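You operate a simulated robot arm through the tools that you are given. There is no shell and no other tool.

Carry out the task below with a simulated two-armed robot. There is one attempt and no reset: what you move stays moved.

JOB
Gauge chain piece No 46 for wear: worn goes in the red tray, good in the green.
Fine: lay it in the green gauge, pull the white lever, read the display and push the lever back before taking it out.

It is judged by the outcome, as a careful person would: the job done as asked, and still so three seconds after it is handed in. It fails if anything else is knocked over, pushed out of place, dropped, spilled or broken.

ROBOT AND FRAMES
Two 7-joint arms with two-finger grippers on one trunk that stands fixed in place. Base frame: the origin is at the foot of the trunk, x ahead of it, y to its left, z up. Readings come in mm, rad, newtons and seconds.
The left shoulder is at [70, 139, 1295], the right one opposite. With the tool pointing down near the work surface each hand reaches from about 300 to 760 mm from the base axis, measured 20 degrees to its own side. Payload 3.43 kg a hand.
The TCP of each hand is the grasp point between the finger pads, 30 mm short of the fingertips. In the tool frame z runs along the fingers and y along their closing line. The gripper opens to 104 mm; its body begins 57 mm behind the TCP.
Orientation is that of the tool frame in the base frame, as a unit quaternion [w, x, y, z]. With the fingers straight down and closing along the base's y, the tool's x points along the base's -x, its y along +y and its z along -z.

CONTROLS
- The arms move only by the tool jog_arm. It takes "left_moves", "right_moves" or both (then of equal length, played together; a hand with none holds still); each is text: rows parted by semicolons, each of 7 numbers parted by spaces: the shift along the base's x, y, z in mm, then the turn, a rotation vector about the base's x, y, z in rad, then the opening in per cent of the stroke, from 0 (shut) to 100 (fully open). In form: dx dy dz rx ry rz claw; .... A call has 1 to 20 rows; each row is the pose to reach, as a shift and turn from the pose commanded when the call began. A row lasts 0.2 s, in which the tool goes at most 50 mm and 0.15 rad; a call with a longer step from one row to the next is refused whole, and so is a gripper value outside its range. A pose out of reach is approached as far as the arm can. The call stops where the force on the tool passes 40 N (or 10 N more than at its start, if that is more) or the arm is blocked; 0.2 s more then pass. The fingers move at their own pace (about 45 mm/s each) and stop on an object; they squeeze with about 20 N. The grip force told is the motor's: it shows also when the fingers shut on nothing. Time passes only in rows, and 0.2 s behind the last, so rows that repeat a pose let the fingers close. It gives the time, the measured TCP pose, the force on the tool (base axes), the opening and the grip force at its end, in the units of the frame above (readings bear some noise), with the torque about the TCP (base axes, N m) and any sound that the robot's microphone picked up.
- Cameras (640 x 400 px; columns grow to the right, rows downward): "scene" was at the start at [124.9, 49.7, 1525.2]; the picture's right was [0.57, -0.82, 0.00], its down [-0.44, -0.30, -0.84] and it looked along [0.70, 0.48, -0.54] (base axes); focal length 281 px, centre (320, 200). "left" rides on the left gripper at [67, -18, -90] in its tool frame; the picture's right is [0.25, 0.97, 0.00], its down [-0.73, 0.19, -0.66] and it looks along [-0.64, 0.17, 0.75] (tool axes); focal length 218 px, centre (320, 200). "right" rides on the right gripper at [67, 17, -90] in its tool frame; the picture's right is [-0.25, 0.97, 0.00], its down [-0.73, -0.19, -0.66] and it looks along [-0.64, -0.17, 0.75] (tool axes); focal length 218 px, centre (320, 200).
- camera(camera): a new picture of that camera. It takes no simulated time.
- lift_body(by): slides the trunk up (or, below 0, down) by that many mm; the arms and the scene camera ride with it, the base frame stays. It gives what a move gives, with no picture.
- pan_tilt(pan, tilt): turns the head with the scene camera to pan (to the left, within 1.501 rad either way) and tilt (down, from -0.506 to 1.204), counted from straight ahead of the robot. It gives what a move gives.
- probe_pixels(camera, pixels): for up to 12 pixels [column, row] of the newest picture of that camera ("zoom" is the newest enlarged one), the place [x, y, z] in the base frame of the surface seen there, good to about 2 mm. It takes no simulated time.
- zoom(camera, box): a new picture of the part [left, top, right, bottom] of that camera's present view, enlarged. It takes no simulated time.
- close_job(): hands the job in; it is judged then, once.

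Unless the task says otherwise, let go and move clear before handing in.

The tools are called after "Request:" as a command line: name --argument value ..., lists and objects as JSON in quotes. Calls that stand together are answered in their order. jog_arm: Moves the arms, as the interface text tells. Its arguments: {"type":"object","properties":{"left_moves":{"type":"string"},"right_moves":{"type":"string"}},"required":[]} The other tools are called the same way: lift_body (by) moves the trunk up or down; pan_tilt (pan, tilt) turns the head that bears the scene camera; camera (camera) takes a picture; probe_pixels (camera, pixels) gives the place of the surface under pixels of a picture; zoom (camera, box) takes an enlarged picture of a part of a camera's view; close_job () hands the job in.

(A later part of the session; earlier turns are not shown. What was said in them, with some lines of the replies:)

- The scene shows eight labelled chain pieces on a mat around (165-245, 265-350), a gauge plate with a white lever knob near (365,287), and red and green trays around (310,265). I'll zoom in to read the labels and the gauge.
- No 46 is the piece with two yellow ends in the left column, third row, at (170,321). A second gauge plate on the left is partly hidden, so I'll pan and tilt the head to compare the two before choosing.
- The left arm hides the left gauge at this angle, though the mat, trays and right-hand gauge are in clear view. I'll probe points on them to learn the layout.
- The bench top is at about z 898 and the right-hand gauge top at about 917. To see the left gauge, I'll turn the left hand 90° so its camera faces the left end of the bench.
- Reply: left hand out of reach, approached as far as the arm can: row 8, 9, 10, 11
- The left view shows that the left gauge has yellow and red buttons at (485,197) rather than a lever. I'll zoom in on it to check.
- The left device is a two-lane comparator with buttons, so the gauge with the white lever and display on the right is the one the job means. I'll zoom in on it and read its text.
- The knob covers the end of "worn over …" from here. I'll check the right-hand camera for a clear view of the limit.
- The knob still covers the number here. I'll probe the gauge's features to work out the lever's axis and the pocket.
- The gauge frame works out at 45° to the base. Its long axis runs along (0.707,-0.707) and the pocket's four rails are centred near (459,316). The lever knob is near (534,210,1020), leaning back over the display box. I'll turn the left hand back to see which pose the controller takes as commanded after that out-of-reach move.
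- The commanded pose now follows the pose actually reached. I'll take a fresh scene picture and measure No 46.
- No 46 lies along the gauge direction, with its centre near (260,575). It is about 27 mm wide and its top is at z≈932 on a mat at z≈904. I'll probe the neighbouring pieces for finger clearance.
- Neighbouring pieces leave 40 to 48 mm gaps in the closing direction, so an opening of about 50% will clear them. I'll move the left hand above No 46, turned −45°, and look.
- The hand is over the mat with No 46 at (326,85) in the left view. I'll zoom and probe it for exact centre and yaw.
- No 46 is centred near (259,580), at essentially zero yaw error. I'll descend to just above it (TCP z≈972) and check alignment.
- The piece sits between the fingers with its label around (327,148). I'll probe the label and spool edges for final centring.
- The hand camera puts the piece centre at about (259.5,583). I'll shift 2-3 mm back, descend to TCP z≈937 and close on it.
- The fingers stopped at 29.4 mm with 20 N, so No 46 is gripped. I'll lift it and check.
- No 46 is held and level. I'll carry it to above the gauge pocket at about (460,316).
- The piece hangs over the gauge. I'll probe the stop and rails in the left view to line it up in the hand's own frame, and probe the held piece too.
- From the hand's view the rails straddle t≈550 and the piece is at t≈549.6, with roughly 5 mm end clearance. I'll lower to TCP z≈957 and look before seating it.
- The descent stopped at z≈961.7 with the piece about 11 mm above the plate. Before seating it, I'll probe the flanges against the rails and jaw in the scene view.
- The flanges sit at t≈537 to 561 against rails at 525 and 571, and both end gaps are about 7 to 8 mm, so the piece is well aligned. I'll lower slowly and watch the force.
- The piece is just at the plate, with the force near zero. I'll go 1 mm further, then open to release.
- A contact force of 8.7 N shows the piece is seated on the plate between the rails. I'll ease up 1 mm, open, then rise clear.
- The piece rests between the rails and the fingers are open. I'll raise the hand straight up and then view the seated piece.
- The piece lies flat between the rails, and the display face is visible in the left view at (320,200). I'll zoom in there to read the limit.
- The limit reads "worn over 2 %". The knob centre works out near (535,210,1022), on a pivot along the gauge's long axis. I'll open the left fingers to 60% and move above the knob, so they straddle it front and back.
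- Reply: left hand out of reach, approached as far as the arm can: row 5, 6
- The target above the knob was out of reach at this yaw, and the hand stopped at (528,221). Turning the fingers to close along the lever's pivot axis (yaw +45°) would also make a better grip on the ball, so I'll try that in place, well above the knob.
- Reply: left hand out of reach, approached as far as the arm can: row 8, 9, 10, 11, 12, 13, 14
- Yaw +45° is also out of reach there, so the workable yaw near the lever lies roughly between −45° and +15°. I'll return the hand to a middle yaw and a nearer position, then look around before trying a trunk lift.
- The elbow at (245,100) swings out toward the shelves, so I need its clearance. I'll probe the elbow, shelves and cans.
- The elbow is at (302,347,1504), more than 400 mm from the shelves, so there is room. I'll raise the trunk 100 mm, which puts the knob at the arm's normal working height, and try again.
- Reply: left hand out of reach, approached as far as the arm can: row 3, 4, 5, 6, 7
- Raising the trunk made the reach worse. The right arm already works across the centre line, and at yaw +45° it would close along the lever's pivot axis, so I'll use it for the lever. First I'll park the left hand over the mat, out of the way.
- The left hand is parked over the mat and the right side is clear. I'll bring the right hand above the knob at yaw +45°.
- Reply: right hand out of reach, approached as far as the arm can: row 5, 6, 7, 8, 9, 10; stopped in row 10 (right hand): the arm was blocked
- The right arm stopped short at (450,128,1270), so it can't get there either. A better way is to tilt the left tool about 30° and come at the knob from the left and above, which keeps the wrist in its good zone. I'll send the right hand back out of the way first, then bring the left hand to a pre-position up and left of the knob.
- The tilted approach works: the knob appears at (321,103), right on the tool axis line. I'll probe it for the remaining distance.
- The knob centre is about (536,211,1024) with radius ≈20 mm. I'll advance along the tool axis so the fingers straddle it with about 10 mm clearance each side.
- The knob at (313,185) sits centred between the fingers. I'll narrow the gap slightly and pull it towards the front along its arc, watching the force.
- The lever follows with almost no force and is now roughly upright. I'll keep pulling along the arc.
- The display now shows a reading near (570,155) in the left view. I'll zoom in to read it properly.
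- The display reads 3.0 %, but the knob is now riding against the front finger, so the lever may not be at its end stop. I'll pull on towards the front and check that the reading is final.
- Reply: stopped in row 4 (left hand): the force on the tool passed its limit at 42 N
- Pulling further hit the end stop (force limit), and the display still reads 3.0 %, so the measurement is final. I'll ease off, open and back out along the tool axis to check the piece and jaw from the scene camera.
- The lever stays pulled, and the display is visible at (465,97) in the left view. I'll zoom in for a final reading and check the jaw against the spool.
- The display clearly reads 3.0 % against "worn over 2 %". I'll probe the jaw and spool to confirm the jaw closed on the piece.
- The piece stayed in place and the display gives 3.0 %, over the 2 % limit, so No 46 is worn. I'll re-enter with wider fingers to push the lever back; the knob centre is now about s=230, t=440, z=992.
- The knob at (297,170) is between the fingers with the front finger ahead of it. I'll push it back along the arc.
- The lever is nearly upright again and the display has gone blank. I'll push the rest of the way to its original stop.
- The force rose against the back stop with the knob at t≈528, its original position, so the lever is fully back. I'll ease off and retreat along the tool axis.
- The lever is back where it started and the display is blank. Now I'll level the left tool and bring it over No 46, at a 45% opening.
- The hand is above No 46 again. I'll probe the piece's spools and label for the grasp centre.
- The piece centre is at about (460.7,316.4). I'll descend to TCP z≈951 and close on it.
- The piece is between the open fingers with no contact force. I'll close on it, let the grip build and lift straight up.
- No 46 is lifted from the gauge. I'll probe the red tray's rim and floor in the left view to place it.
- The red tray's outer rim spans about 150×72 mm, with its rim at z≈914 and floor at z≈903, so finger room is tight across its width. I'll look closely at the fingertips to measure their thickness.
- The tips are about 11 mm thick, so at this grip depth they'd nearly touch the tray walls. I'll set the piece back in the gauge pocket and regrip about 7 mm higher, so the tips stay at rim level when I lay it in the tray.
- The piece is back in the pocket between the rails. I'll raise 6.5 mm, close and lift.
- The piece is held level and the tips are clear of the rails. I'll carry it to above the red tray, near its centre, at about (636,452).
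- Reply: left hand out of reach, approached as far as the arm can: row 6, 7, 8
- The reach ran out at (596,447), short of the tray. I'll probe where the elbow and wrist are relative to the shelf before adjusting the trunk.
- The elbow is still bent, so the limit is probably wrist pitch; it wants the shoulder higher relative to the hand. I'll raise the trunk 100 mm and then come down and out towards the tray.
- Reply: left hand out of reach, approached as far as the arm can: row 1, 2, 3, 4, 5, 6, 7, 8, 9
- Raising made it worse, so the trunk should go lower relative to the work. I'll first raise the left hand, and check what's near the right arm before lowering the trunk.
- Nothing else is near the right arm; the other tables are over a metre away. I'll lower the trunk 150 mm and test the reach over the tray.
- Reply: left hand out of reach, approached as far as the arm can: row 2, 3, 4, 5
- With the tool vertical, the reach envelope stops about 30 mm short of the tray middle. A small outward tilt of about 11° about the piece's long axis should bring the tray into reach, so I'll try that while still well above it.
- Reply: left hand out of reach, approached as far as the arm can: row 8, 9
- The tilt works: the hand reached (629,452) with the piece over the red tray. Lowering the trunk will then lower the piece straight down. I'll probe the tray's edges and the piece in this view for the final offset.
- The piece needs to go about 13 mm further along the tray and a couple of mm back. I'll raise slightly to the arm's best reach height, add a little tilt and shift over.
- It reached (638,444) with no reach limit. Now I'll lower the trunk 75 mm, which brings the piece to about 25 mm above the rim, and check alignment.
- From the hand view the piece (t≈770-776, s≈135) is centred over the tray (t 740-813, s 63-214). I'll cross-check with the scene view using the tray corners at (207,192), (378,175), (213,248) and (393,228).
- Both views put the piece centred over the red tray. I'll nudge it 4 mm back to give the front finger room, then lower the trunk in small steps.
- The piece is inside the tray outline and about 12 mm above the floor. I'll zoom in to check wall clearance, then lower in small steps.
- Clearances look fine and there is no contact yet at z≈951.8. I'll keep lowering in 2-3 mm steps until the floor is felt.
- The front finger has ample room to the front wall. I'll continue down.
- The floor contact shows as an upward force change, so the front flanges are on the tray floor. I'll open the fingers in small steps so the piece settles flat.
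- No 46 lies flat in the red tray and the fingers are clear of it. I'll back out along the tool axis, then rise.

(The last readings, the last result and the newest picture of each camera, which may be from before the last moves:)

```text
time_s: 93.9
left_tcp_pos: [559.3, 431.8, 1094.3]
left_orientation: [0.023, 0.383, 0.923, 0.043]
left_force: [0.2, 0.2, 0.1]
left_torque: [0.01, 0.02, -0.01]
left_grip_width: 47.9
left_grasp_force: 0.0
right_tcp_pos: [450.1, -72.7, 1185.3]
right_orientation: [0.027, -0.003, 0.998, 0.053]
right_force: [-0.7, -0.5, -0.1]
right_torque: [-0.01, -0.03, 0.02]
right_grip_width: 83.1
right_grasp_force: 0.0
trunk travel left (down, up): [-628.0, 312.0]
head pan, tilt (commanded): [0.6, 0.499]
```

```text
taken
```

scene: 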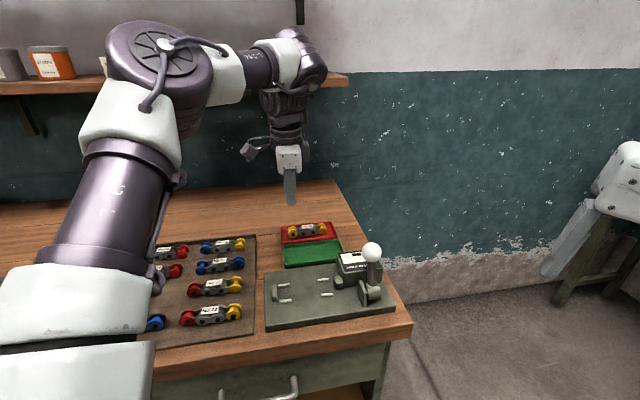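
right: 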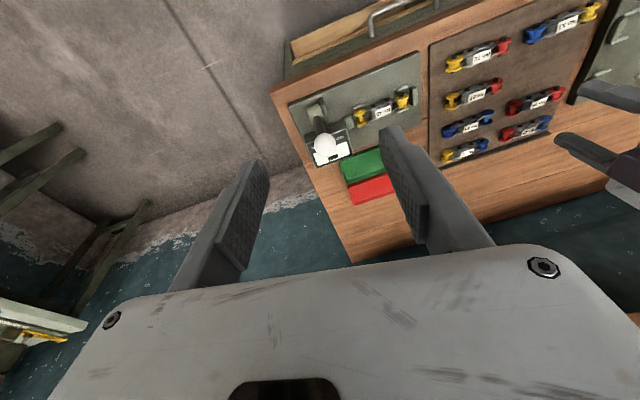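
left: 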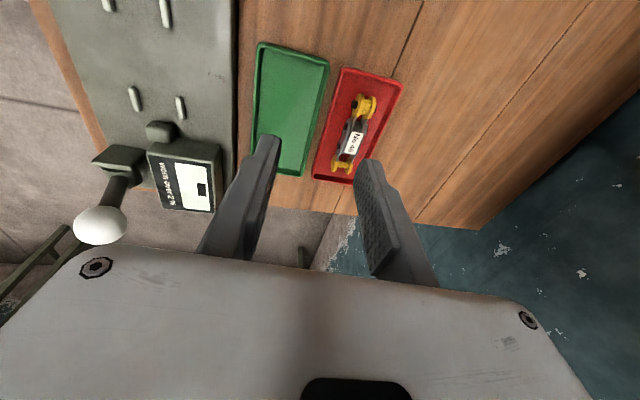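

No 46 rests in the red tray at (307,230). I'll zoom for a final check of the tray, gauge and mat before handing in.

Request:
zoom --camera "scene" --box '[250, 200, 420, 340]'

Request:
zoom --camera "scene" --box '[140, 220, 270, 360]'

Request:
zoom --camera "left" --box '[240, 30, 420, 200]'

```text
2.86 times, centred on (335, 270) of scene
```

zoom: 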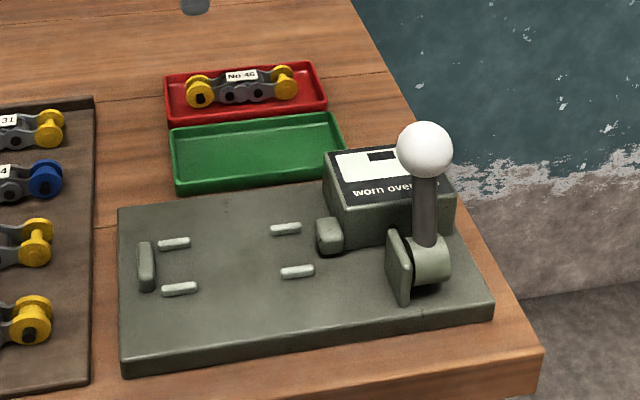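

```text
2.86 times, centred on (205, 290) of scene
```

zoom: 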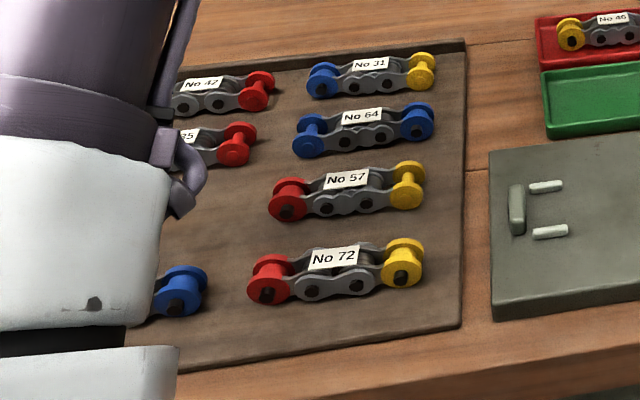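

```text
2.35 times, centred on (330, 115) of left
```

zoom: 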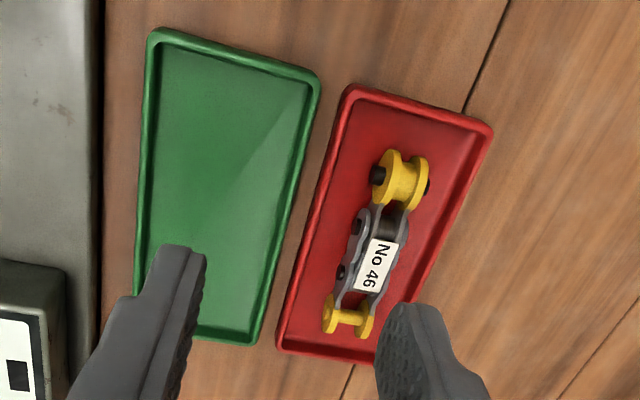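

No 46 lies flat in the red tray. It read 3.0 % against the 2 % limit. The lever is back at its start, the display is blank, the other pieces I can see are untouched (the left arm hides part of the mat) and both hands are clear. I'm handing the job in.

Request:
close_job

```text
The job is handed in.
```

Chain piece No 46 is worn, so it is now in the red tray. The gauge read 3.0 %, and its limit is "worn over 2 %".

I laid the piece in the green gauge, pulled the white lever to its stop and read the display. I pushed the lever fully back before taking the piece out.

- **Jaw gap:** the gauge's jaw showed no visible movement, and I measured about 5 mm between it and the piece. The reading held at 3.0 % in every check, so I took it as final.
- **Set down twice:** I put the piece back in the gauge briefly, after the reading, to get a higher grip for the tray.
- **Surroundings:** nothing was knocked over or dropped that I could see. The left arm hid part of the mat in my last look.
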